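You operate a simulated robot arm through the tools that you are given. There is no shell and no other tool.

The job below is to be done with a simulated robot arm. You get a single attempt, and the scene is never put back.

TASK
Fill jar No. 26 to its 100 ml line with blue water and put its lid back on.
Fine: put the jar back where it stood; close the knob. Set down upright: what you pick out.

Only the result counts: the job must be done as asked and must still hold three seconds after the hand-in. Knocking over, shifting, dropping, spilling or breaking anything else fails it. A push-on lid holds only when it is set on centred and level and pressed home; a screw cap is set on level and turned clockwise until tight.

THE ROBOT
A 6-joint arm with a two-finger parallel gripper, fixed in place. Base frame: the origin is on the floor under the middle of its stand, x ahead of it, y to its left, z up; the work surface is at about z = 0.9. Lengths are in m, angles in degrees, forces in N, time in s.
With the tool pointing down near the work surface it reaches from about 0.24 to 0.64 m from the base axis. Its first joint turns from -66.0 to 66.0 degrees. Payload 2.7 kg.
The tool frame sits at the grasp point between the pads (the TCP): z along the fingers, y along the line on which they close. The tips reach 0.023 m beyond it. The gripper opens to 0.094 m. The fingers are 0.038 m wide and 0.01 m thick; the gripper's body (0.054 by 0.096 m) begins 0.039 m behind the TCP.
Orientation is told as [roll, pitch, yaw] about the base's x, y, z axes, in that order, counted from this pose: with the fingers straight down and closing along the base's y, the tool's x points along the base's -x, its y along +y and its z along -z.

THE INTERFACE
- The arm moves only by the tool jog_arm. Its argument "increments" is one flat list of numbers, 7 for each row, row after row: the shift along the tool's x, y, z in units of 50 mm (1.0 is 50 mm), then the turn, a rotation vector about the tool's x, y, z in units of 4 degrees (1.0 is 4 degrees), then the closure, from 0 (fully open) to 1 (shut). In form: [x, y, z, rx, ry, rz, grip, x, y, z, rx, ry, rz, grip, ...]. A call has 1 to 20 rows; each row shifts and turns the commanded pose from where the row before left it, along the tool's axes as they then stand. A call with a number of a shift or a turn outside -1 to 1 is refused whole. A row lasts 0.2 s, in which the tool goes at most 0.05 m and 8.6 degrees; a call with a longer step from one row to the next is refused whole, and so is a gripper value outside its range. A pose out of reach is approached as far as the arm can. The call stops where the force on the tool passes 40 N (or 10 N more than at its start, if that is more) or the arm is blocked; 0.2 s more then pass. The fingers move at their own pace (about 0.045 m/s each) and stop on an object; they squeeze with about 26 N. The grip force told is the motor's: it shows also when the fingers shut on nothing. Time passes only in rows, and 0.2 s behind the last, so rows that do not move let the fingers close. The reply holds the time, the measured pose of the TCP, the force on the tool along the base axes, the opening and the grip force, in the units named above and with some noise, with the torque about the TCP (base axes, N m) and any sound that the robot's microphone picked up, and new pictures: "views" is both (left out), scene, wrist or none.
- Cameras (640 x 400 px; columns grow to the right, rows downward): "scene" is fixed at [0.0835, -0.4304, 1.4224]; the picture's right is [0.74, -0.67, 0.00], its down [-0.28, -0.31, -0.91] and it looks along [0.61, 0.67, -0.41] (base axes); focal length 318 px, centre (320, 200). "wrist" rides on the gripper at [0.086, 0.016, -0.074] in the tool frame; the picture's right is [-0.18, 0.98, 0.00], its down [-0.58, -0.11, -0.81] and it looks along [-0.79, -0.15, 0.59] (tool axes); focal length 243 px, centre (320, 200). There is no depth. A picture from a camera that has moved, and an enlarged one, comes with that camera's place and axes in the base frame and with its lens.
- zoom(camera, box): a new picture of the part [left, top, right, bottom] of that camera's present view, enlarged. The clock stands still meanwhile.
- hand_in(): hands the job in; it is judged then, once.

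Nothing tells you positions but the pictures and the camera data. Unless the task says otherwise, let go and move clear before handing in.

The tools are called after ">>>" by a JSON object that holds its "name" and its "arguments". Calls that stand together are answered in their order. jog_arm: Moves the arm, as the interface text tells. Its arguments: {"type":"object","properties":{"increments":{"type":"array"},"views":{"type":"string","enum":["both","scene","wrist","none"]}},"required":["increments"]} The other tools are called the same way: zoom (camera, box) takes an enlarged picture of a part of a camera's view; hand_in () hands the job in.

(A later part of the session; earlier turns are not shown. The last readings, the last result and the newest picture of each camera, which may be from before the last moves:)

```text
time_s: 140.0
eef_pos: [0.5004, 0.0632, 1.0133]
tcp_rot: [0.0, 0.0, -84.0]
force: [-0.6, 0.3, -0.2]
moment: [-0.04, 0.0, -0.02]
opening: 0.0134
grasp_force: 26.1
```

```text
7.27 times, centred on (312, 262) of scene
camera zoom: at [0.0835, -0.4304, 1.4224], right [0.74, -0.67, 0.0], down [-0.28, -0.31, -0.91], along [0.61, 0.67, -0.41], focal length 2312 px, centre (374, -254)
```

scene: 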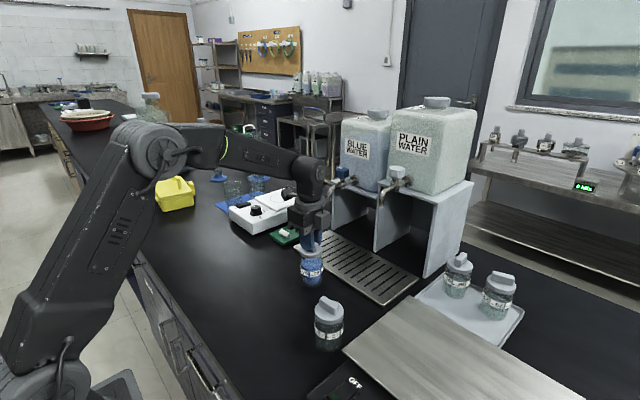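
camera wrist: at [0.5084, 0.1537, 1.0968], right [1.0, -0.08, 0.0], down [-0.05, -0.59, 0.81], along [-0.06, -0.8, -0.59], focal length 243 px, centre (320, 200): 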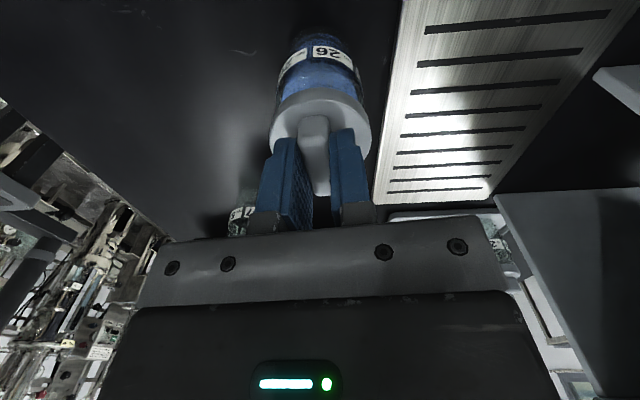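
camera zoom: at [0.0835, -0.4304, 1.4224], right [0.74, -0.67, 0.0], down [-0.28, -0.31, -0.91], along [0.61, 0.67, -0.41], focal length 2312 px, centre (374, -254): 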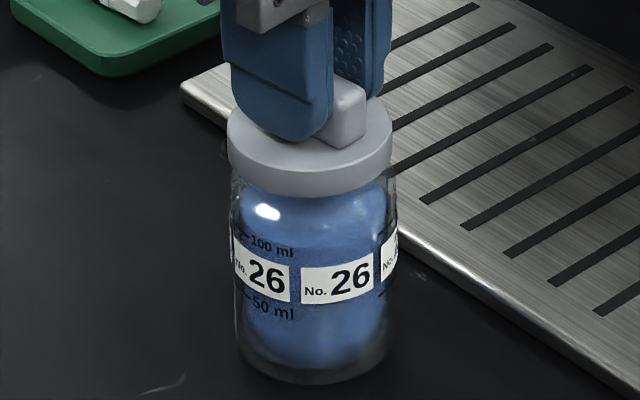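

>>> {"name": "jog_arm", "arguments": {"increments": [0, 0, 0.03, 0, 0, 0, 1, 0, 0, 0, 0, 0, 0, 1], "views": "none"}}

>>> {"name": "jog_arm", "arguments": {"increments": [0, 0, 0.03, 0, 0, 0, 1, 0, 0, 0, 0, 0, 0, 1], "views": "none"}}

>>> {"name": "zoom", "arguments": {"camera": "scene", "box": [290, 235, 335, 290]}}

```text
time_s: 140.6
eef_pos: [0.5023, 0.0642, 1.0123]
tcp_rot: [0.1, 0.1, -84.1]
force: [-0.3, -1.0, 0.0]
moment: [-0.03, 0.03, 0.03]
opening: 0.0135
grasp_force: 26.3
```

```text
time_s: 141.2
eef_pos: [0.5003, 0.065, 1.0111]
tcp_rot: [0.0, 0.1, -84.0]
force: [-0.2, -1.2, 0.9]
moment: [-0.07, 0.03, 0.04]
opening: 0.0134
grasp_force: 26.1
```

```text
7.27 times, centred on (312, 262) of scene
camera zoom: at [0.0835, -0.4304, 1.4224], right [0.74, -0.67, 0.0], down [-0.28, -0.31, -0.91], along [0.61, 0.67, -0.41], focal length 2312 px, centre (374, -254)
```

zoom: 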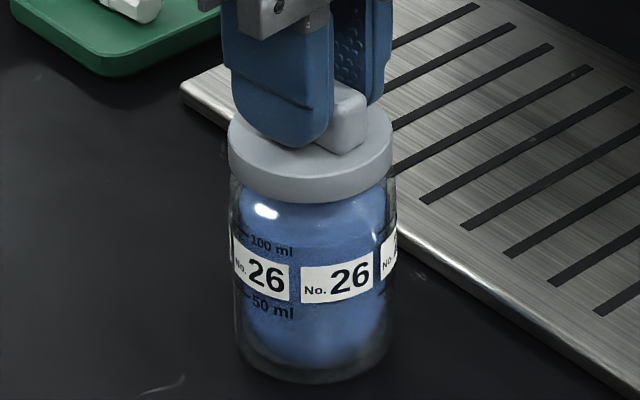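

>>> {"name": "jog_arm", "arguments": {"increments": [0, 0, 0.02, 0, 0, 0, 1, 0, 0, 0, 0, 0, 0, 1], "views": "none"}}

>>> {"name": "jog_arm", "arguments": {"increments": [0, 0, 0.02, 0, 0, 0, 1, 0, 0, 0, 0, 0, 0, 1], "views": "none"}}

>>> {"name": "zoom", "arguments": {"camera": "scene", "box": [290, 235, 335, 290]}}

```text
time_s: 141.8
eef_pos: [0.5003, 0.064, 1.0099]
tcp_rot: [0.0, 0.1, -84.0]
force: [0.6, -0.4, 1.1]
moment: [-0.04, 0.01, -0.01]
opening: 0.0133
grasp_force: 26.0
```

```text
time_s: 142.4
eef_pos: [0.5012, 0.0642, 1.0089]
tcp_rot: [0.1, 0.0, -83.9]
force: [0.2, 0.5, 0.1]
moment: [0.0, -0.01, -0.01]
opening: 0.0135
grasp_force: 26.6
```

```text
7.27 times, centred on (312, 262) of scene
camera zoom: at [0.0835, -0.4304, 1.4224], right [0.74, -0.67, 0.0], down [-0.28, -0.31, -0.91], along [0.61, 0.67, -0.41], focal length 2312 px, centre (374, -254)
```

zoom: 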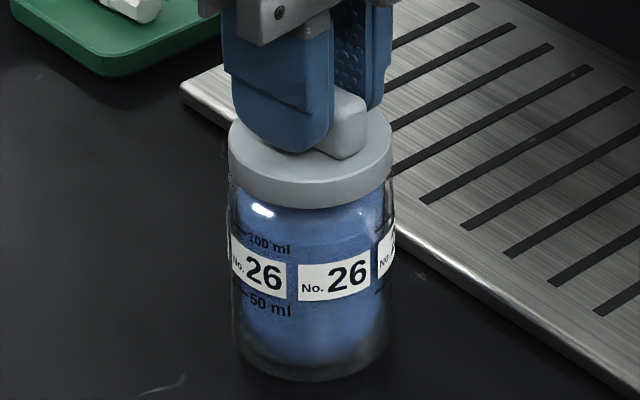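

>>> {"name": "jog_arm", "arguments": {"increments": [0, 0, 0.02, 0, 0, 0, 1, 0, 0, 0, 0, 0, 0, 1], "views": "none"}}

>>> {"name": "jog_arm", "arguments": {"increments": [0, 0, 0.02, 0, 0, 0, 1, 0, 0, 0, 0, 0, 0, 1], "views": "none"}}

>>> {"name": "zoom", "arguments": {"camera": "scene", "box": [290, 235, 335, 290]}}

```text
time_s: 143.0
eef_pos: [0.5007, 0.0648, 1.0083]
tcp_rot: [0.0, -0.1, -84.0]
force: [0.1, 0.3, 1.1]
moment: [0.03, 0.05, 0.0]
opening: 0.0134
grasp_force: 26.5
```

```text
time_s: 143.6
eef_pos: [0.5016, 0.0647, 1.009]
tcp_rot: [0.0, 0.0, -84.0]
force: [-1.8, -1.8, 4.8]
moment: [-0.03, 0.03, 0.0]
opening: 0.0135
grasp_force: 26.0
```

```text
7.27 times, centred on (312, 262) of scene
camera zoom: at [0.0834, -0.4304, 1.4224], right [0.74, -0.67, 0.0], down [-0.28, -0.31, -0.91], along [0.61, 0.67, -0.41], focal length 2312 px, centre (374, -254)
```

zoom: 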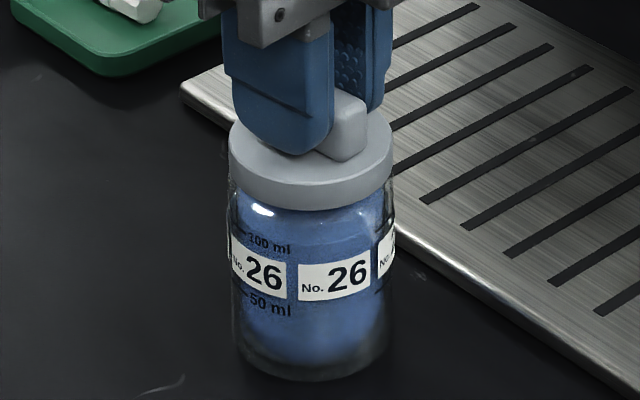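

Resistance begins (5 N): the lid sits on its seat. I will press harder in small steps and listen for the snap.

>>> {"name": "jog_arm", "arguments": {"increments": [0, 0, 0.02, 0, 0, 0, 1, 0, 0, 0, 0, 0, 0, 1], "views": "none"}}

>>> {"name": "jog_arm", "arguments": {"increments": [0, 0, 0.02, 0, 0, 0, 1, 0, 0, 0, 0, 0, 0, 1], "views": "none"}}

```text
time_s: 144.2
eef_pos: [0.5015, 0.0639, 1.0075]
tcp_rot: [0.0, 0.0, -83.8]
force: [-4.6, 2.8, 12.1]
moment: [0.09, 0.14, 0.0]
opening: 0.0133
grasp_force: 26.1
```

```text
time_s: 144.8
eef_pos: [0.5018, 0.0643, 1.008]
tcp_rot: [0.3, 0.0, -84.0]
force: [-3.4, 0.6, 26.0]
moment: [0.03, 0.16, 0.01]
opening: 0.0135
grasp_force: 26.0
```

>>> {"name": "jog_arm", "arguments": {"increments": [0, 0, 0.012, 0, 0, 0, 1, 0, 0, 0, 0, 0, 0, 1], "views": "none"}}

>>> {"name": "zoom", "arguments": {"camera": "scene", "box": [290, 235, 335, 290]}}

```text
time_s: 145.4
eef_pos: [0.5002, 0.0649, 1.0072]
tcp_rot: [0.3, 0.0, -83.9]
force: [-0.7, 0.2, 25.7]
moment: [0.02, 0.07, 0.01]
opening: 0.0134
grasp_force: 26.1
```

```text
7.27 times, centred on (312, 262) of scene
camera zoom: at [0.0831, -0.4304, 1.4225], right [0.74, -0.67, 0.0], down [-0.28, -0.31, -0.91], along [0.61, 0.67, -0.41], focal length 2312 px, centre (374, -254)
```

zoom: 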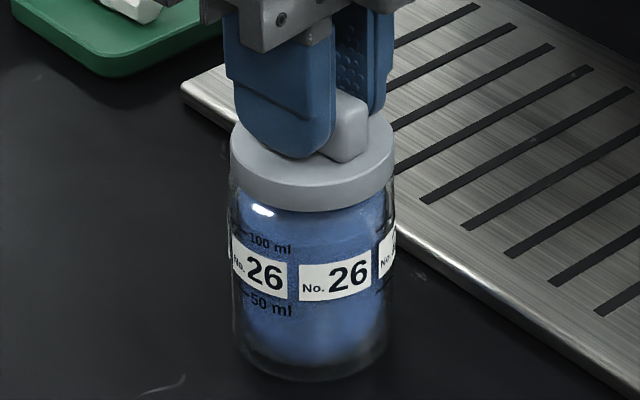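

Force plateaus near 26 N, so the pads may be slipping on the bar. I will compare the lid's seat with that of the still closed jar 57.

>>> {"name": "zoom", "arguments": {"camera": "scene", "box": [306, 290, 351, 350]}}

>>> {"name": "zoom", "arguments": {"camera": "scene", "box": [295, 248, 331, 270]}}

>>> {"name": "zoom", "arguments": {"camera": "wrist", "box": [240, 40, 400, 220]}}

```text
6.67 times, centred on (328, 320) of scene
camera zoom: at [0.0831, -0.4304, 1.4225], right [0.74, -0.67, 0.0], down [-0.28, -0.31, -0.91], along [0.61, 0.67, -0.41], focal length 2120 px, centre (263, -600)
```

zoom: 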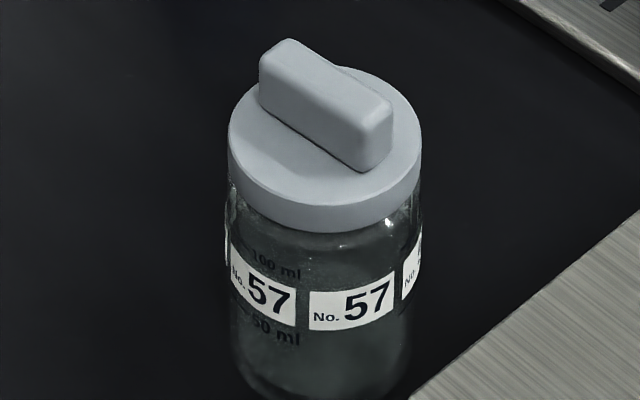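

```text
16.00 times, centred on (313, 259) of scene
camera zoom: at [0.0831, -0.4304, 1.4225], right [0.74, -0.67, 0.0], down [-0.28, -0.31, -0.91], along [0.61, 0.67, -0.41], focal length 5087 px, centre (432, -744)
```

zoom: 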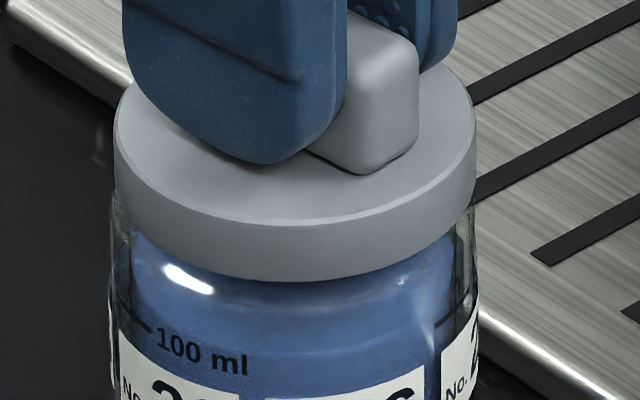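

```text
2.22 times, centred on (320, 130) of wrist
camera zoom: at [0.5084, 0.1529, 1.0814], right [1.0, -0.08, 0.01], down [-0.05, -0.59, 0.81], along [-0.06, -0.8, -0.59], focal length 539 px, centre (320, 356)
```

zoom: 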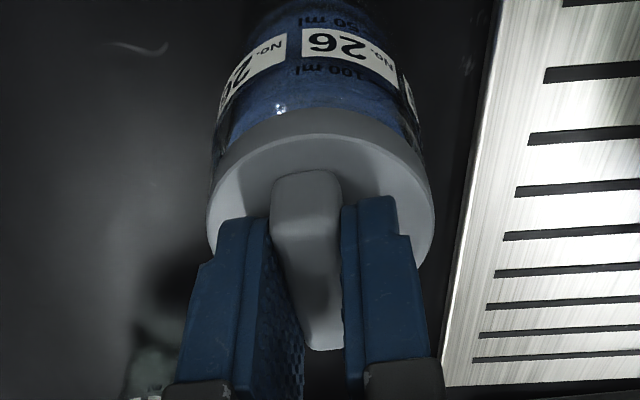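

>>> {"name": "zoom", "arguments": {"camera": "scene", "box": [311, 300, 347, 322]}}

>>> {"name": "zoom", "arguments": {"camera": "scene", "box": [311, 315, 347, 337]}}

>>> {"name": "zoom", "arguments": {"camera": "scene", "box": [295, 260, 331, 282]}}

```text
16.00 times, centred on (329, 311) of scene
camera zoom: at [0.0831, -0.4304, 1.4225], right [0.74, -0.67, 0.0], down [-0.28, -0.31, -0.91], along [0.61, 0.67, -0.41], focal length 5087 px, centre (176, -1576)
```

zoom: 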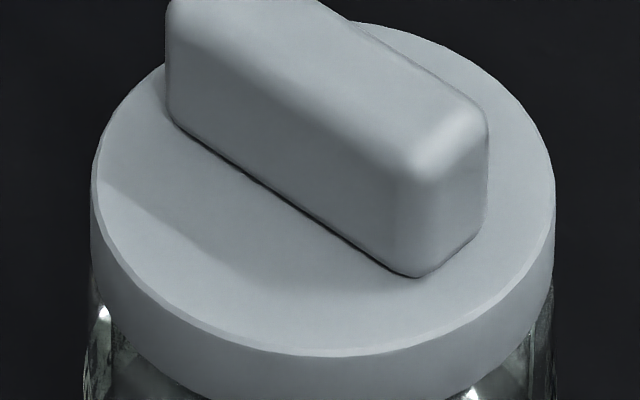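

```text
16.00 times, centred on (329, 326) of scene
camera zoom: at [0.0831, -0.4304, 1.4225], right [0.74, -0.67, 0.0], down [-0.28, -0.31, -0.91], along [0.61, 0.67, -0.41], focal length 5087 px, centre (176, -1816)
```

zoom: 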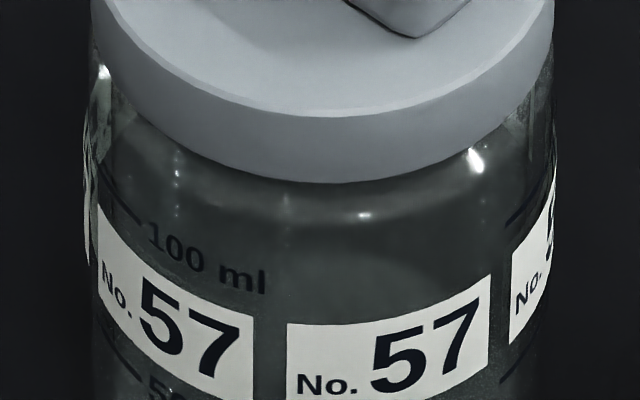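

```text
16.00 times, centred on (313, 271) of scene
camera zoom: at [0.0831, -0.4304, 1.4225], right [0.74, -0.67, 0.0], down [-0.28, -0.31, -0.91], along [0.61, 0.67, -0.41], focal length 5087 px, centre (432, -936)
```

zoom: 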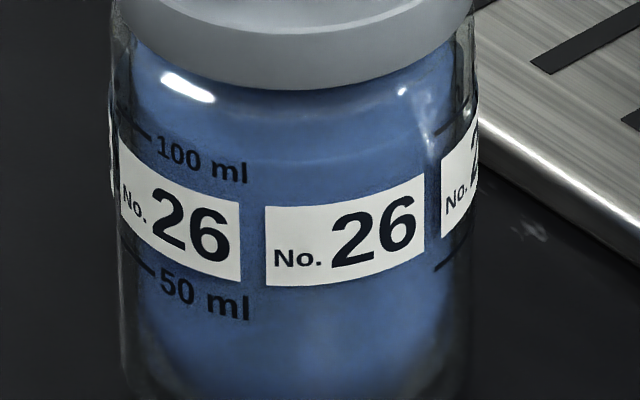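

By measurement the lid is at the same height as on jar 57, but no snap was heard. I will relax, open the fingers slightly, and press directly on the disc with both fingertips straddling the bar.

>>> {"name": "jog_arm", "arguments": {"increments": [0, 0, -0.044, 0, 0, 0, 1, 0, 0, 0, 0, 0, 0, 1], "views": "none"}}

>>> {"name": "jog_arm", "arguments": {"increments": [0, 0, 0, 0, 0, 0, 0.8, 0, 0, 0, 0, 0, 0, 0.75, 0, 0, 0, 0, 0, 0, 0.75], "views": "both"}}

>>> {"name": "zoom", "arguments": {"camera": "scene", "box": [295, 248, 331, 270]}}

>>> {"name": "zoom", "arguments": {"camera": "wrist", "box": [240, 40, 400, 220]}}

```text
time_s: 146.0
eef_pos: [0.5002, 0.064, 1.0073]
tcp_rot: [0.0, 0.1, -84.0]
force: [5.8, 0.7, 13.4]
moment: [0.04, -0.15, 0.0]
opening: 0.0137
grasp_force: 26.5
```

```text
time_s: 146.8
eef_pos: [0.5003, 0.0642, 1.0059]
tcp_rot: [-0.2, 0.0, -84.1]
force: [-0.4, -0.9, 0.4]
moment: [0.01, 0.02, 0.0]
opening: 0.0235
grasp_force: 0.1
heard: snap
camera wrist: at [0.5076, 0.1528, 1.0811], right [1.0, -0.08, 0.0], down [-0.05, -0.59, 0.81], along [-0.07, -0.8, -0.59], focal length 243 px, centre (320, 200)
```

scene: 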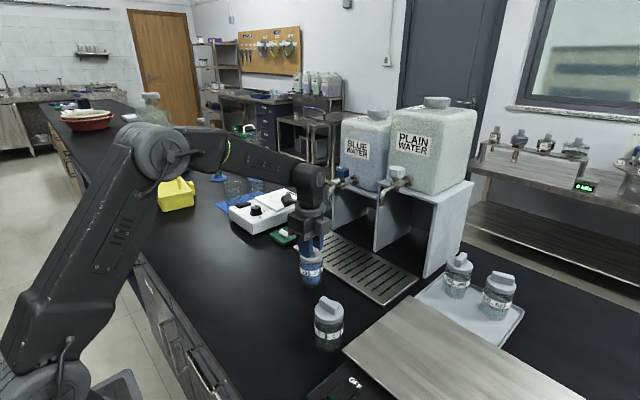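
wrist: 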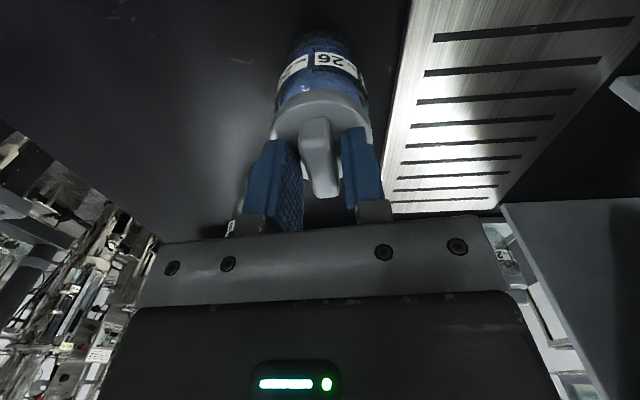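

```text
16.00 times, centred on (313, 259) of scene
camera zoom: at [0.0835, -0.4304, 1.4224], right [0.74, -0.67, 0.0], down [-0.28, -0.31, -0.91], along [0.61, 0.67, -0.41], focal length 5087 px, centre (432, -744)
```

zoom: 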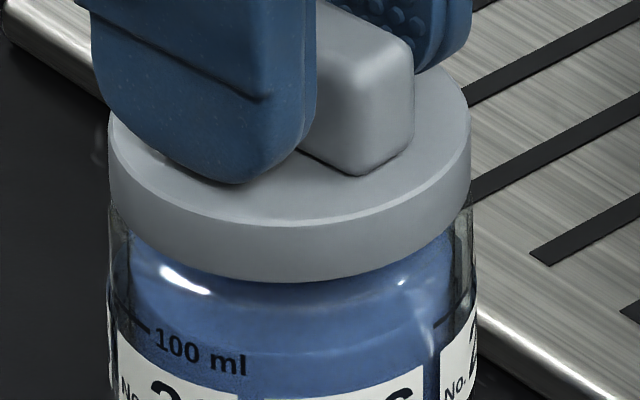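

```text
2.22 times, centred on (320, 130) of wrist
camera zoom: at [0.5076, 0.1528, 1.0811], right [1.0, -0.08, 0.0], down [-0.05, -0.59, 0.81], along [-0.07, -0.8, -0.59], focal length 539 px, centre (320, 356)
```

zoom: 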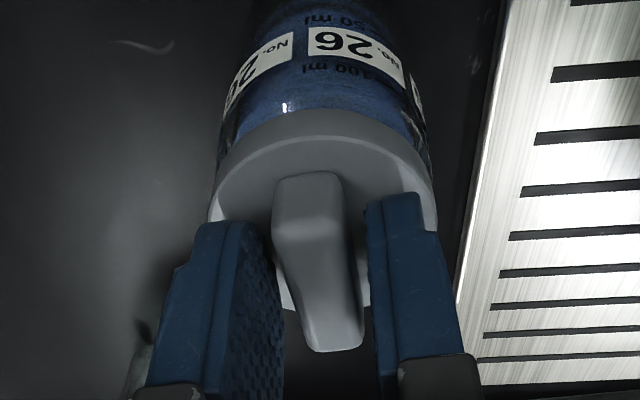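

A "snap" was heard as the fingers let go, just as when they first squeezed the bar, so the lid has latched. To be sure that it's home, I'll press gently on the disc with the open fingertips.

>>> {"name": "jog_arm", "arguments": {"increments": [0, 0, 0.04, 0, 0, 0, 0.75, 0, 0, 0.02, 0, 0, 0, 0.75, 0, 0, 0, 0, 0, 0, 0.75], "views": "none"}}

>>> {"name": "jog_arm", "arguments": {"increments": [0, 0, 0.02, 0, 0, 0, 0.75, 0, 0, 0, 0, 0, 0, 0.75], "views": "none"}}

```text
time_s: 147.6
eef_pos: [0.5004, 0.0648, 1.0039]
tcp_rot: [0.1, 0.0, -83.9]
force: [-3.3, 0.1, 5.9]
moment: [-0.01, 0.08, -0.01]
opening: 0.0237
grasp_force: 0.1
```

```text
time_s: 148.2
eef_pos: [0.5017, 0.0643, 1.0044]
tcp_rot: [0.2, 0.0, -83.9]
force: [-4.6, -0.3, 11.4]
moment: [0.0, 0.11, 0.02]
opening: 0.0241
grasp_force: 0.5
```

>>> {"name": "jog_arm", "arguments": {"increments": [0, 0, 0.02, 0, 0, 0, 0.75, 0, 0, 0, 0, 0, 0, 0.75], "views": "none"}}

>>> {"name": "jog_arm", "arguments": {"increments": [0, 0, 0.02, 0, 0, 0, 0.75, 0, 0, 0, 0, 0, 0, 0.75], "views": "none"}}

>>> {"name": "zoom", "arguments": {"camera": "scene", "box": [285, 240, 340, 295]}}

```text
time_s: 148.8
eef_pos: [0.5019, 0.0645, 1.0049]
tcp_rot: [0.1, 0.0, -83.9]
force: [-7.7, 0.1, 27.1]
moment: [0.03, 0.3, -0.03]
opening: 0.0239
grasp_force: 0.1
```

```text
time_s: 149.4
eef_pos: [0.5017, 0.0636, 1.0042]
tcp_rot: [0.4, -0.1, -83.9]
force: [-8.2, 0.3, 34.0]
moment: [-0.01, 0.43, -0.02]
opening: 0.024
grasp_force: 0.5
```

```text
7.27 times, centred on (312, 268) of scene
camera zoom: at [0.0827, -0.4305, 1.4225], right [0.74, -0.67, 0.0], down [-0.28, -0.31, -0.91], along [0.61, 0.67, -0.41], focal length 2312 px, centre (374, -291)
```

zoom: 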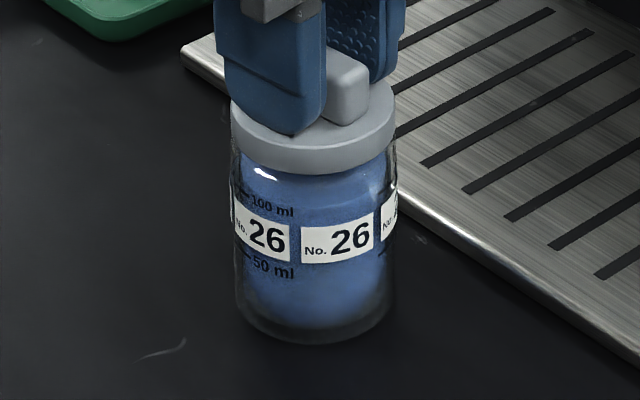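

Pressed to 34 N with no more movement: the lid is home. I will ease off, open more and rise clear.

>>> {"name": "jog_arm", "arguments": {"increments": [0, 0, -0.05, 0, 0, 0, 0.75, 0, 0, -0.05, 0, 0, 0, 0.75, 0, 0, 0, 0, 0, 0, 0.6, 0, 0, 0, 0, 0, 0, 0.55], "views": "none"}}

>>> {"name": "jog_arm", "arguments": {"increments": [0, 0, -0.2, 0, 0, 0, 0.55, 0, 0, -0.4, 0, 0, 0, 0.55, 0, 0, -0.6, 0, 0, 0, 0.55, 0, 0, -0.6, 0, 0, 0, 0.55, 0, 0, 0, 0, 0, 0, 0.55], "views": "both"}}

>>> {"name": "zoom", "arguments": {"camera": "scene", "box": [285, 235, 340, 295]}}

>>> {"name": "zoom", "arguments": {"camera": "wrist", "box": [250, 0, 390, 120]}}

```text
time_s: 150.4
eef_pos: [0.5005, 0.0636, 1.0056]
tcp_rot: [-0.1, 0.0, -84.1]
force: [-2.7, -0.2, 5.6]
moment: [0.02, 0.02, -0.04]
opening: 0.0406
grasp_force: 0.0
```

```text
time_s: 151.6
eef_pos: [0.5021, 0.0641, 1.0974]
tcp_rot: [0.0, 0.1, -84.1]
force: [0.2, 0.1, 0.2]
moment: [0.02, 0.0, 0.0]
opening: 0.0422
grasp_force: 0.1
camera wrist: at [0.5082, 0.1534, 1.1728], right [1.0, -0.08, 0.0], down [-0.05, -0.59, 0.81], along [-0.06, -0.8, -0.59], focal length 243 px, centre (320, 200)
```

scene: 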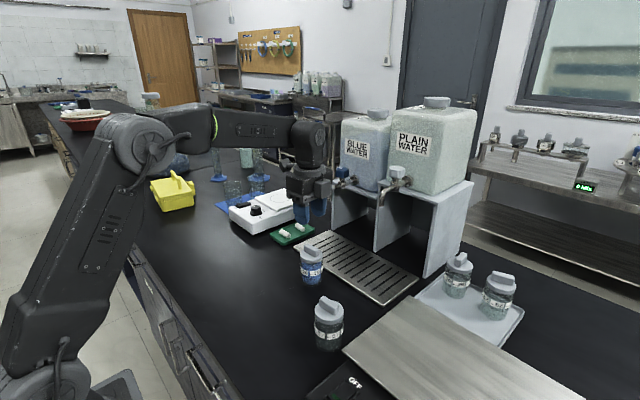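
wrist: 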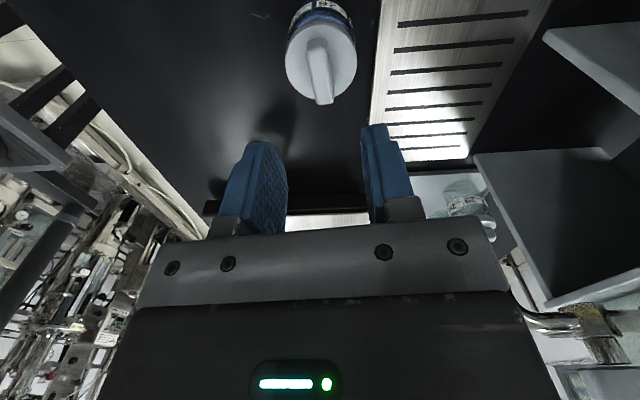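

```text
6.67 times, centred on (312, 265) of scene
camera zoom: at [0.0835, -0.4304, 1.4224], right [0.74, -0.67, 0.0], down [-0.28, -0.31, -0.91], along [0.61, 0.67, -0.41], focal length 2120 px, centre (370, -233)
```

zoom: 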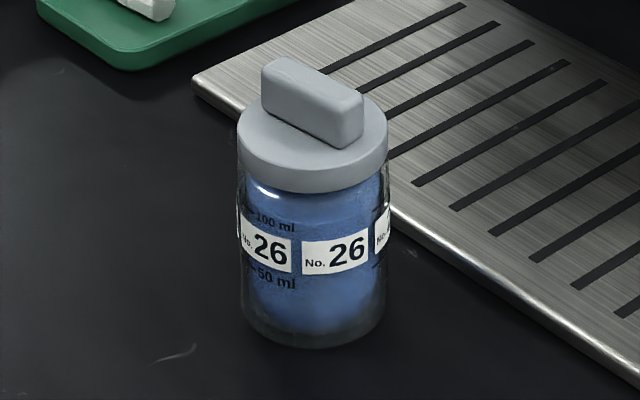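

```text
3.33 times, centred on (320, 60) of wrist
camera zoom: at [0.5082, 0.1534, 1.1728], right [1.0, -0.08, 0.0], down [-0.05, -0.59, 0.81], along [-0.06, -0.8, -0.59], focal length 809 px, centre (320, 667)
```

zoom: 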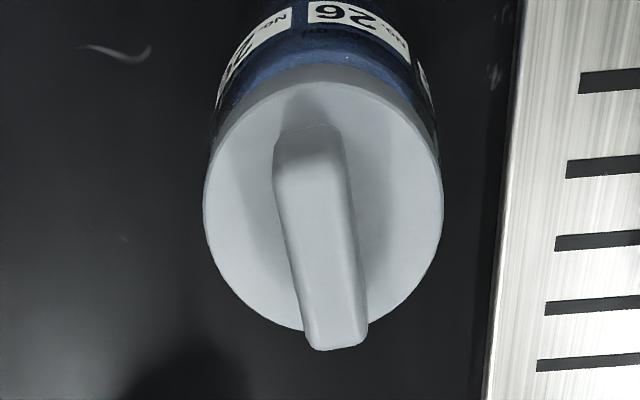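

The lid sits centred and level, and jar 26 is filled to the line. To be on the safe side I will also put the jar back where it stood, gripping only its body below the lid. First I'll centre over it and turn to yaw -48°.

>>> {"name": "jog_arm", "arguments": {"increments": [-0.066, 0, 0, 0, 0, 0, 0.3, 0, 0, 0, 0, 0, -1, 0.15, 0, 0, 0, 0, 0, -1, 0.15, 0, 0, 0, 0, 0, -1, 0.15, 0, 0, 0, 0, 0, -1, 0.15, 0, 0, 0, 0, 0, -1, 0.15, 0, 0, 0, 0, 0, -1, 0.15, 0, 0, 0, 0, 0, -1, 0.15, 0, 0, 0, 0, 0, -1, 0.15, 0, 0, 0, 0, 0, -1, 0.15, 0, 0, 0, 0, 0, 0, 0.15], "views": "both"}}

>>> {"name": "zoom", "arguments": {"camera": "wrist", "box": [220, 0, 420, 200]}}

```text
time_s: 154.0
eef_pos: [0.5005, 0.06, 1.0965]
tcp_rot: [-0.1, -0.1, -47.9]
force: [0.6, 0.3, 0.3]
moment: [0.0, 0.02, -0.01]
opening: 0.0798
grasp_force: 0.1
camera wrist: at [0.4559, 0.1364, 1.1709], right [0.85, 0.52, 0.0], down [0.31, -0.5, 0.81], along [0.42, -0.69, -0.59], focal length 243 px, centre (320, 200)
```

scene: 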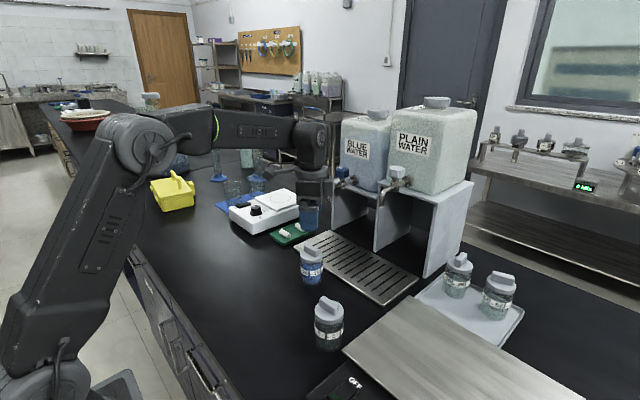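
wrist: 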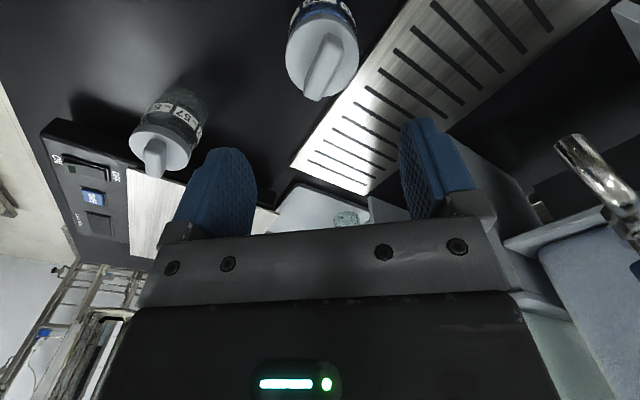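

```text
2.00 times, centred on (320, 100) of wrist
camera zoom: at [0.4559, 0.1364, 1.1709], right [0.85, 0.52, 0.0], down [0.31, -0.5, 0.81], along [0.42, -0.69, -0.59], focal length 485 px, centre (320, 400)
```

zoom: 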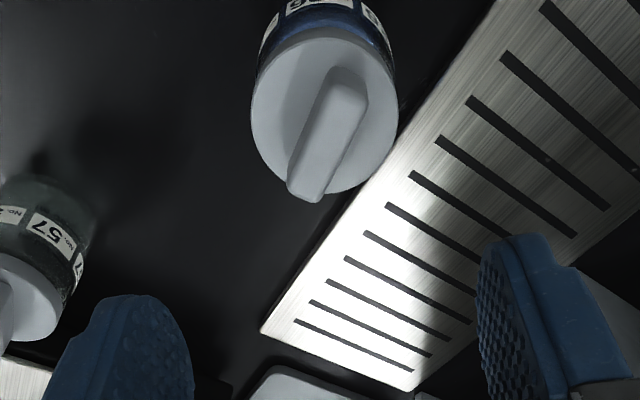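

>>> {"name": "jog_arm", "arguments": {"increments": [0.04, 0.034, 0.4, 0, 0, 0, 0.15, 0, 0, 0.5, 0, 0, 0, 0.15, 0, 0, 0.5, 0, 0, 0, 0.15, 0, 0, 0.4, 0, 0, 0, 0.15, 0, 0, 0, 0, 0, 0, 0.15], "views": "both"}}

>>> {"name": "zoom", "arguments": {"camera": "wrist", "box": [200, 30, 440, 230]}}

>>> {"name": "zoom", "arguments": {"camera": "scene", "box": [275, 210, 350, 295]}}

```text
time_s: 155.2
eef_pos: [0.5007, 0.0629, 1.0071]
tcp_rot: [0.0, 0.0, -47.9]
force: [0.9, 0.7, -0.7]
moment: [-0.02, 0.03, 0.0]
opening: 0.08
grasp_force: 0.0
camera wrist: at [0.4556, 0.1389, 1.0811], right [0.85, 0.52, 0.0], down [0.31, -0.5, 0.81], along [0.42, -0.69, -0.59], focal length 243 px, centre (320, 200)
```

scene: 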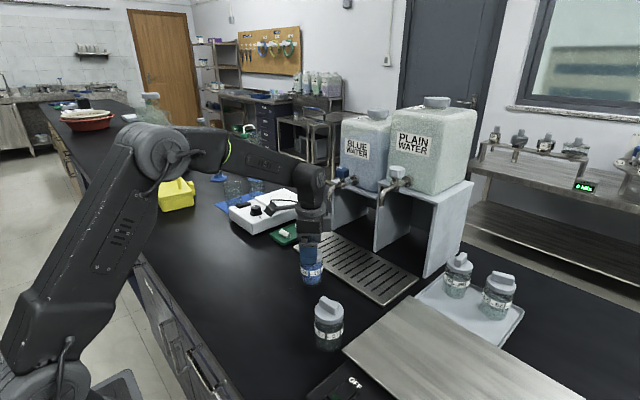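
wrist: 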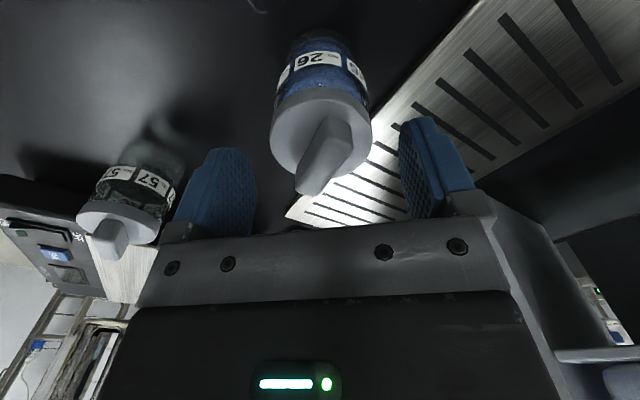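

```text
2.00 times, centred on (320, 130) of wrist
camera zoom: at [0.4556, 0.1389, 1.0811], right [0.85, 0.52, 0.0], down [0.31, -0.5, 0.81], along [0.42, -0.69, -0.59], focal length 485 px, centre (320, 340)
```

zoom: 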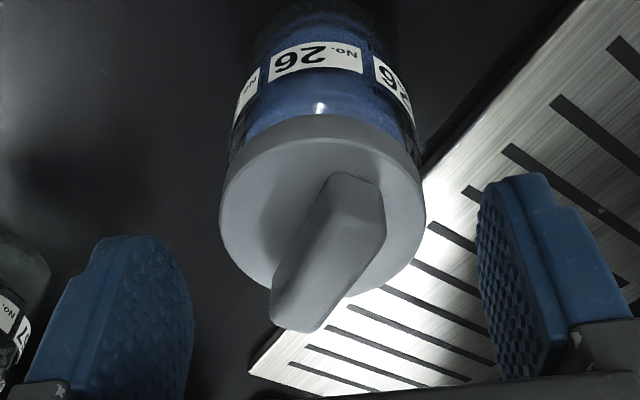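

```text
4.71 times, centred on (312, 252) of scene
camera zoom: at [0.0835, -0.4304, 1.4224], right [0.74, -0.67, 0.0], down [-0.28, -0.31, -0.91], along [0.61, 0.67, -0.41], focal length 1496 px, centre (355, -47)
```

zoom: 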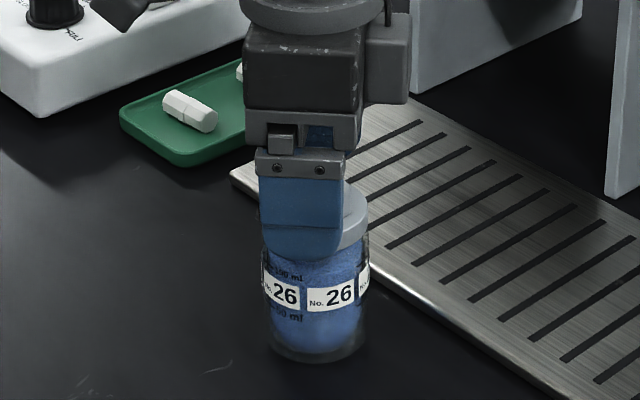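

>>> {"name": "jog_arm", "arguments": {"increments": [0, 0, 0.25, 0, 0, 0, 0.15, 0, 0, 0.25, 0, 0, 0, 0.15, 0, 0, 0.25, 0, 0, 0, 0.15, 0, 0, 0, 0, 0, 0, 0.15], "views": "wrist"}}

>>> {"name": "zoom", "arguments": {"camera": "scene", "box": [275, 210, 350, 295]}}

>>> {"name": "zoom", "arguments": {"camera": "wrist", "box": [200, 30, 440, 230]}}

```text
time_s: 156.2
eef_pos: [0.5024, 0.063, 0.9676]
tcp_rot: [0.0, 0.0, -48.1]
force: [-0.1, -0.1, -0.2]
moment: [-0.01, 0.03, 0.01]
opening: 0.0797
grasp_force: 0.1
camera wrist: at [0.4558, 0.1397, 1.0427], right [0.85, 0.52, 0.0], down [0.31, -0.5, 0.81], along [0.42, -0.69, -0.59], focal length 243 px, centre (320, 200)
```

wrist: 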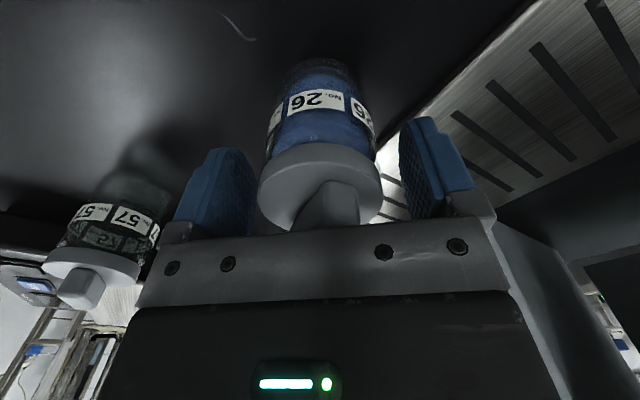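

```text
4.71 times, centred on (312, 252) of scene
camera zoom: at [0.0835, -0.4304, 1.4224], right [0.74, -0.67, 0.0], down [-0.28, -0.31, -0.91], along [0.61, 0.67, -0.41], focal length 1496 px, centre (355, -47)
```

zoom: 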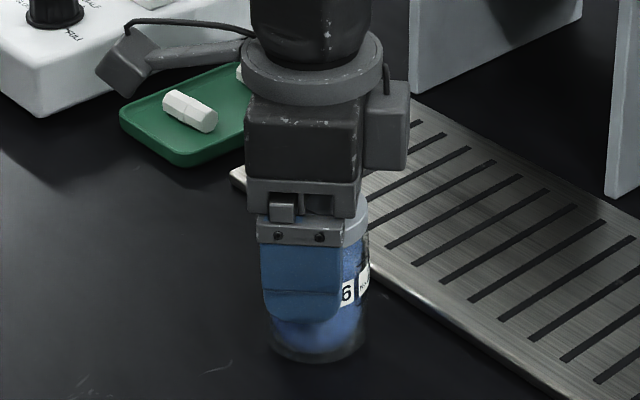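

```text
2.00 times, centred on (320, 130) of wrist
camera zoom: at [0.4558, 0.1397, 1.0427], right [0.85, 0.52, 0.0], down [0.31, -0.5, 0.81], along [0.42, -0.69, -0.59], focal length 485 px, centre (320, 340)
```

zoom: 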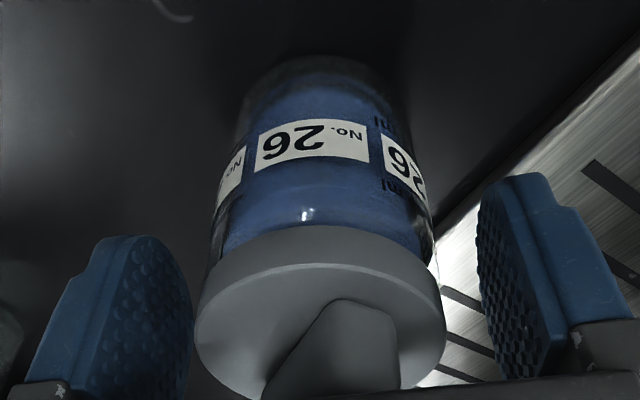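

No contact, and the palm is clear of the lid's bar. I will close on the jar body and listen for any sound.

>>> {"name": "jog_arm", "arguments": {"increments": [0, 0, 0, 0, 0, 0, 0.35, 0, 0, 0, 0, 0, 0, 0.45, 0, 0, 0, 0, 0, 0, 0.6, 0, 0, 0, 0, 0, 0, 0.6], "views": "wrist"}}

>>> {"name": "zoom", "arguments": {"camera": "wrist", "box": [200, 30, 440, 230]}}

```text
time_s: 157.2
eef_pos: [0.5015, 0.0623, 0.9673]
tcp_rot: [0.0, 0.0, -48.0]
force: [0.6, -0.8, -0.4]
moment: [0.02, 0.01, -0.01]
opening: 0.0554
grasp_force: 25.8
camera wrist: at [0.4558, 0.1397, 1.0429], right [0.85, 0.52, 0.0], down [0.31, -0.5, 0.81], along [0.42, -0.69, -0.59], focal length 243 px, centre (320, 200)
```

wrist: 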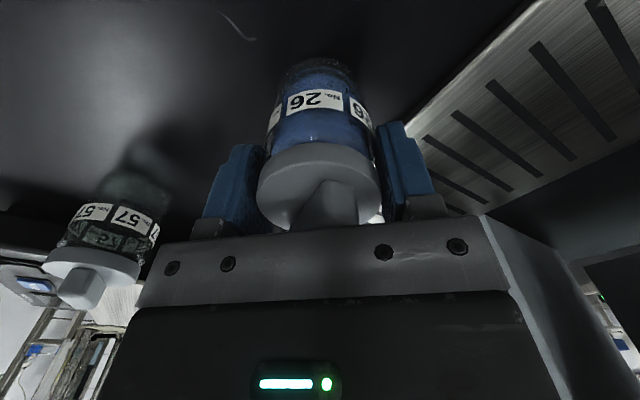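

```text
2.00 times, centred on (320, 130) of wrist
camera zoom: at [0.4558, 0.1397, 1.0429], right [0.85, 0.52, 0.0], down [0.31, -0.5, 0.81], along [0.42, -0.69, -0.59], focal length 485 px, centre (320, 340)
```

zoom: 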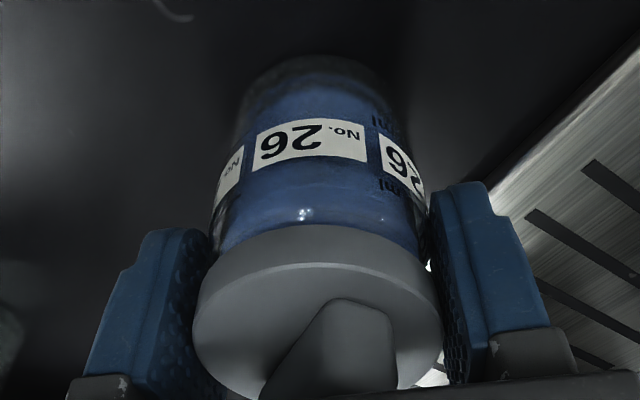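

Gripped on the body, no sound, lid untouched. I will lift gently by 40 mm and carry it back to its old place.

>>> {"name": "jog_arm", "arguments": {"increments": [0, 0, -0.1, 0, 0, 0, 0.6, 0, 0, -0.2, 0, 0, 0, 0.6, 0, 0, -0.25, 0, 0, 0, 0.6, 0, 0, -0.25, 0, 0, 0, 0.6, 0, 0, 0, 0, 0, 0, 0.6], "views": "both"}}

>>> {"name": "zoom", "arguments": {"camera": "scene", "box": [270, 190, 360, 295]}}

```text
time_s: 158.4
eef_pos: [0.5028, 0.0644, 1.0086]
tcp_rot: [0.0, 0.0, -48.0]
force: [0.8, 0.0, -3.4]
moment: [0.02, -0.03, -0.03]
opening: 0.0554
grasp_force: 26.2
camera wrist: at [0.4556, 0.1406, 1.0831], right [0.85, 0.52, 0.0], down [0.31, -0.5, 0.81], along [0.42, -0.69, -0.59], focal length 243 px, centre (320, 200)
```

scene: 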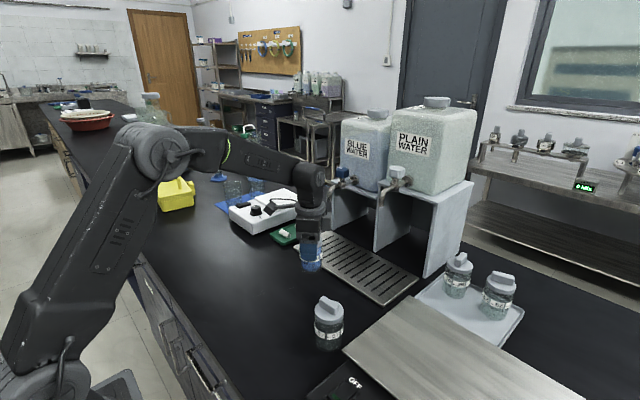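
wrist: 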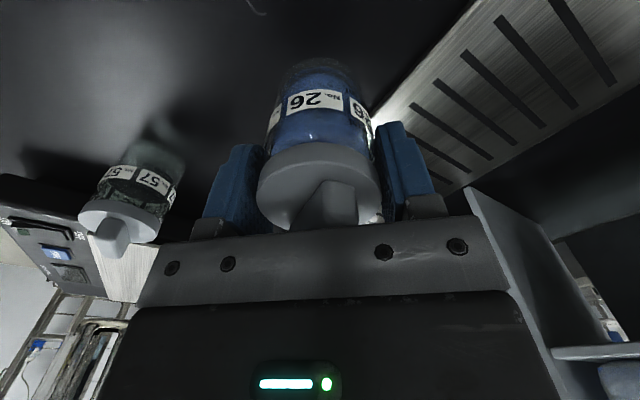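

```text
3.81 times, centred on (315, 242) of scene
camera zoom: at [0.0836, -0.4304, 1.4224], right [0.74, -0.67, 0.0], down [-0.28, -0.31, -0.91], along [0.61, 0.67, -0.41], focal length 1211 px, centre (339, 38)
```

zoom: 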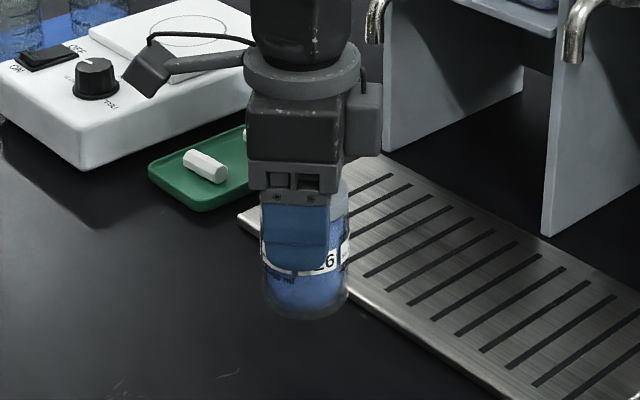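

Jar 26 is lifted upright with its lid on. I will carry it slowly along -y to its old place.

>>> {"name": "jog_arm", "arguments": {"increments": [-0.12, -0.11, 0, 0, 0, 0, 0.6, -0.216, -0.199, 0, 0, 0, 0, 0.6, -0.216, -0.199, 0, 0, 0, 0, 0.6, -0.216, -0.199, 0, 0, 0, 0, 0.6, -0.216, -0.199, 0, 0, 0, 0, 0.6, -0.216, -0.199, 0, 0, 0, 0, 0.6, -0.216, -0.199, 0, 0, 0, 0, 0.6, -0.216, -0.199, 0, 0, 0, 0, 0.6, -0.216, -0.199, 0, 0, 0, 0, 0.6, -0.216, -0.199, 0, 0, 0, 0, 0.6, -0.216, -0.199, 0, 0, 0, 0, 0.6, -0.216, -0.199, 0, 0, 0, 0, 0.6, -0.098, -0.085, 0, 0, 0, 0, 0.6, 0, 0, 0, 0, 0, 0, 0.6], "views": "both"}}

>>> {"name": "zoom", "arguments": {"camera": "scene", "box": [300, 210, 430, 350]}}

>>> {"name": "zoom", "arguments": {"camera": "wrist", "box": [100, 0, 460, 230]}}

```text
time_s: 161.4
eef_pos: [0.4989, -0.1141, 1.0066]
tcp_rot: [0.0, 0.1, -48.0]
force: [-0.3, -0.1, -3.0]
moment: [-0.02, 0.0, 0.0]
opening: 0.0553
grasp_force: 26.5
camera wrist: at [0.4532, -0.0372, 1.0813], right [0.85, 0.52, 0.0], down [0.31, -0.5, 0.81], along [0.42, -0.69, -0.59], focal length 243 px, centre (320, 200)
```

scene: 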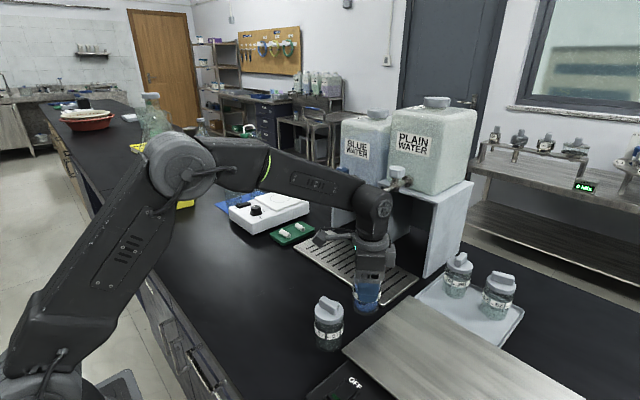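
wrist: 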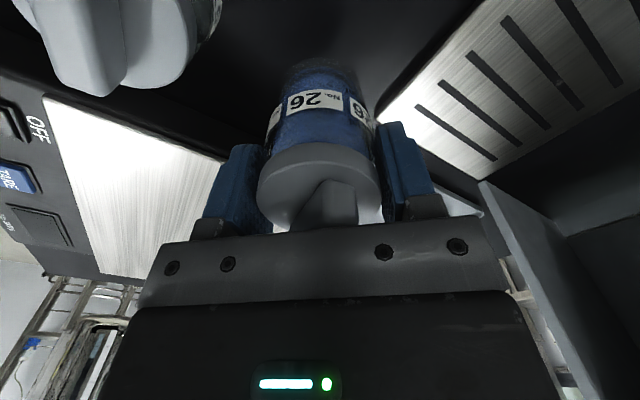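

```text
2.86 times, centred on (365, 280) of scene
camera zoom: at [0.0836, -0.4304, 1.4224], right [0.74, -0.67, 0.0], down [-0.28, -0.31, -0.91], along [0.61, 0.67, -0.41], focal length 908 px, centre (191, -29)
```

zoom: 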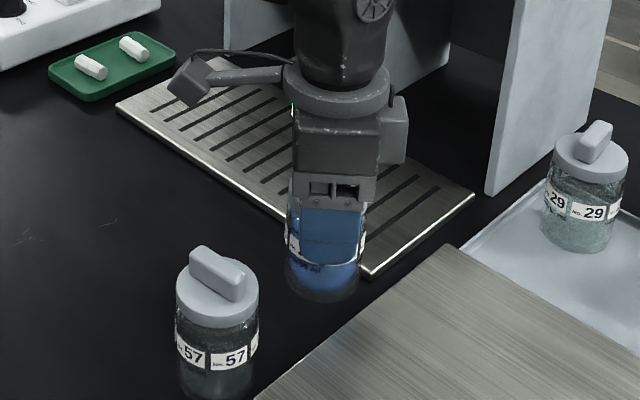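

```text
1.74 times, centred on (280, 115) of wrist
camera zoom: at [0.4532, -0.0372, 1.0813], right [0.85, 0.52, 0.0], down [0.31, -0.5, 0.81], along [0.42, -0.69, -0.59], focal length 422 px, centre (390, 348)
```

zoom: 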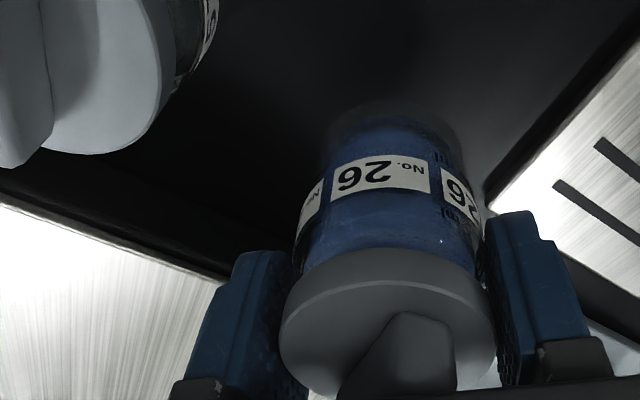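

>>> {"name": "jog_arm", "arguments": {"increments": [0, 0, 0.185, 0, 0, 0, 0.6, 0, 0, 0.185, 0, 0, 0, 0.6, 0, 0, 0.185, 0, 0, 0, 0.6, 0, 0, 0.165, 0, 0, 0, 0.6, 0, 0, 0, 0, 0, 0, 0.6], "views": "none"}}

>>> {"name": "jog_arm", "arguments": {"increments": [0, 0, 0.03, 0, 0, 0, 0.6, 0, 0, 0, 0, 0, 0, 0.6], "views": "none"}}

>>> {"name": "jog_arm", "arguments": {"increments": [0, 0, 0.02, 0, 0, 0, 0.6, 0, 0, 0, 0, 0, 0, 0.6], "views": "none"}}

```text
time_s: 162.6
eef_pos: [0.4977, -0.114, 0.9727]
tcp_rot: [0.1, -0.1, -48.0]
force: [0.2, -0.2, -2.6]
moment: [0.01, -0.01, 0.0]
opening: 0.0554
grasp_force: 26.3
```

```text
time_s: 163.2
eef_pos: [0.4979, -0.1132, 0.9713]
tcp_rot: [0.0, 0.0, -48.1]
force: [0.5, 0.1, -3.6]
moment: [0.02, 0.01, -0.02]
opening: 0.0556
grasp_force: 25.5
```

```text
time_s: 163.8
eef_pos: [0.4995, -0.1115, 0.97]
tcp_rot: [0.0, 0.0, -47.8]
force: [1.0, 0.8, -2.7]
moment: [0.03, -0.03, -0.04]
opening: 0.0554
grasp_force: 25.0
```

>>> {"name": "jog_arm", "arguments": {"increments": [0, 0, 0.03, 0, 0, 0, 0.6, 0, 0, 0, 0, 0, 0, 0.6], "views": "none"}}

>>> {"name": "jog_arm", "arguments": {"increments": [0, 0, 0.02, 0, 0, 0, 0.6, 0, 0, 0, 0, 0, 0, 0.6], "views": "none"}}

```text
time_s: 164.4
eef_pos: [0.4992, -0.1113, 0.968]
tcp_rot: [0.1, 0.0, -48.1]
force: [-0.9, 0.0, -2.6]
moment: [-0.01, -0.02, 0.03]
opening: 0.0556
grasp_force: 26.2
```

```text
time_s: 165.0
eef_pos: [0.4997, -0.1124, 0.9689]
tcp_rot: [0.0, -0.1, -47.8]
force: [0.5, 0.6, 0.8]
moment: [0.01, 0.0, -0.01]
opening: 0.0553
grasp_force: 25.9
```

>>> {"name": "jog_arm", "arguments": {"increments": [0, 0, 0.008, 0, 0, 0, 0.6, 0, 0, 0, 0, 0, 0, 0.6], "views": "none"}}

>>> {"name": "jog_arm", "arguments": {"increments": [0, 0, 0, 0, 0, 0, 0.45, 0, 0, 0, 0, 0, 0, 0.3, 0, 0, 0, 0, 0, 0, 0.2, 0, 0, 0, 0, 0, 0, 0.2], "views": "both"}}

>>> {"name": "zoom", "arguments": {"camera": "wrist", "box": [100, 0, 460, 230]}}

>>> {"name": "zoom", "arguments": {"camera": "scene", "box": [310, 220, 430, 350]}}

```text
time_s: 165.6
eef_pos: [0.4988, -0.113, 0.9679]
tcp_rot: [-0.1, -0.1, -48.0]
force: [-0.3, -0.7, 5.5]
moment: [0.0, 0.17, 0.01]
opening: 0.0552
grasp_force: 26.0
```

```text
time_s: 166.6
eef_pos: [0.4998, -0.1118, 0.9669]
tcp_rot: [0.0, 0.0, -48.0]
force: [1.4, -0.1, 0.5]
moment: [-0.02, 0.03, -0.01]
opening: 0.0756
grasp_force: 0.1
camera wrist: at [0.453, -0.0358, 1.0424], right [0.85, 0.52, 0.0], down [0.31, -0.5, 0.81], along [0.42, -0.69, -0.59], focal length 243 px, centre (320, 200)
```

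scene: 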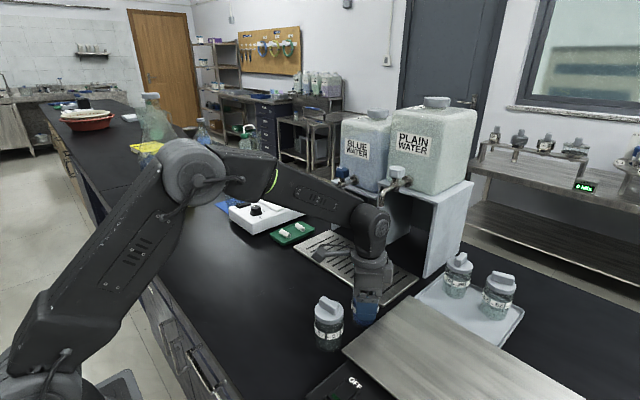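
wrist: 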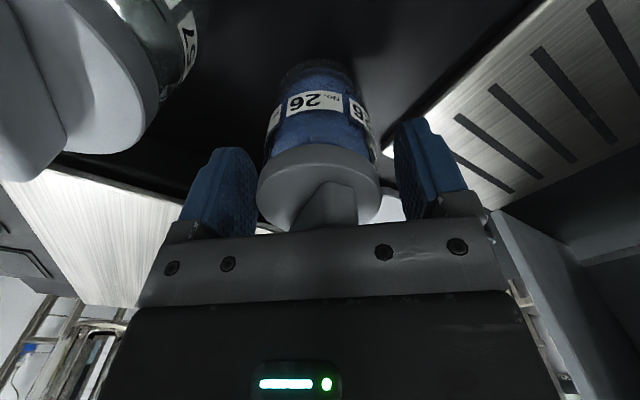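

```text
1.74 times, centred on (280, 115) of wrist
camera zoom: at [0.453, -0.0358, 1.0424], right [0.85, 0.52, 0.0], down [0.31, -0.5, 0.81], along [0.42, -0.69, -0.59], focal length 422 px, centre (390, 348)
```

zoom: 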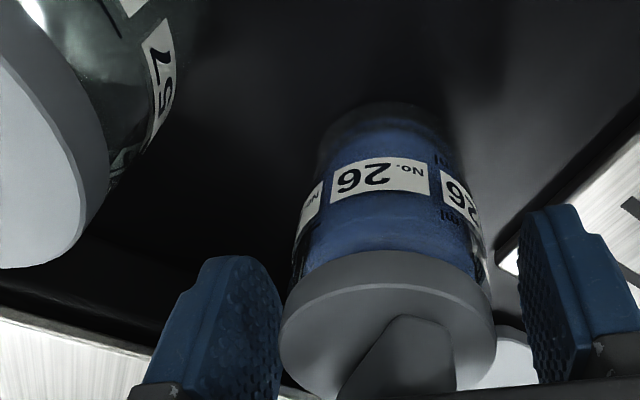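

```text
3.08 times, centred on (370, 285) of scene
camera zoom: at [0.0835, -0.4304, 1.4224], right [0.74, -0.67, 0.0], down [-0.28, -0.31, -0.91], along [0.61, 0.67, -0.41], focal length 978 px, centre (166, -62)
```

zoom: 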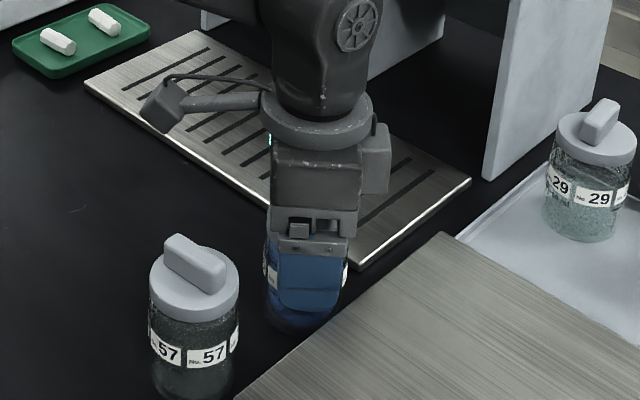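

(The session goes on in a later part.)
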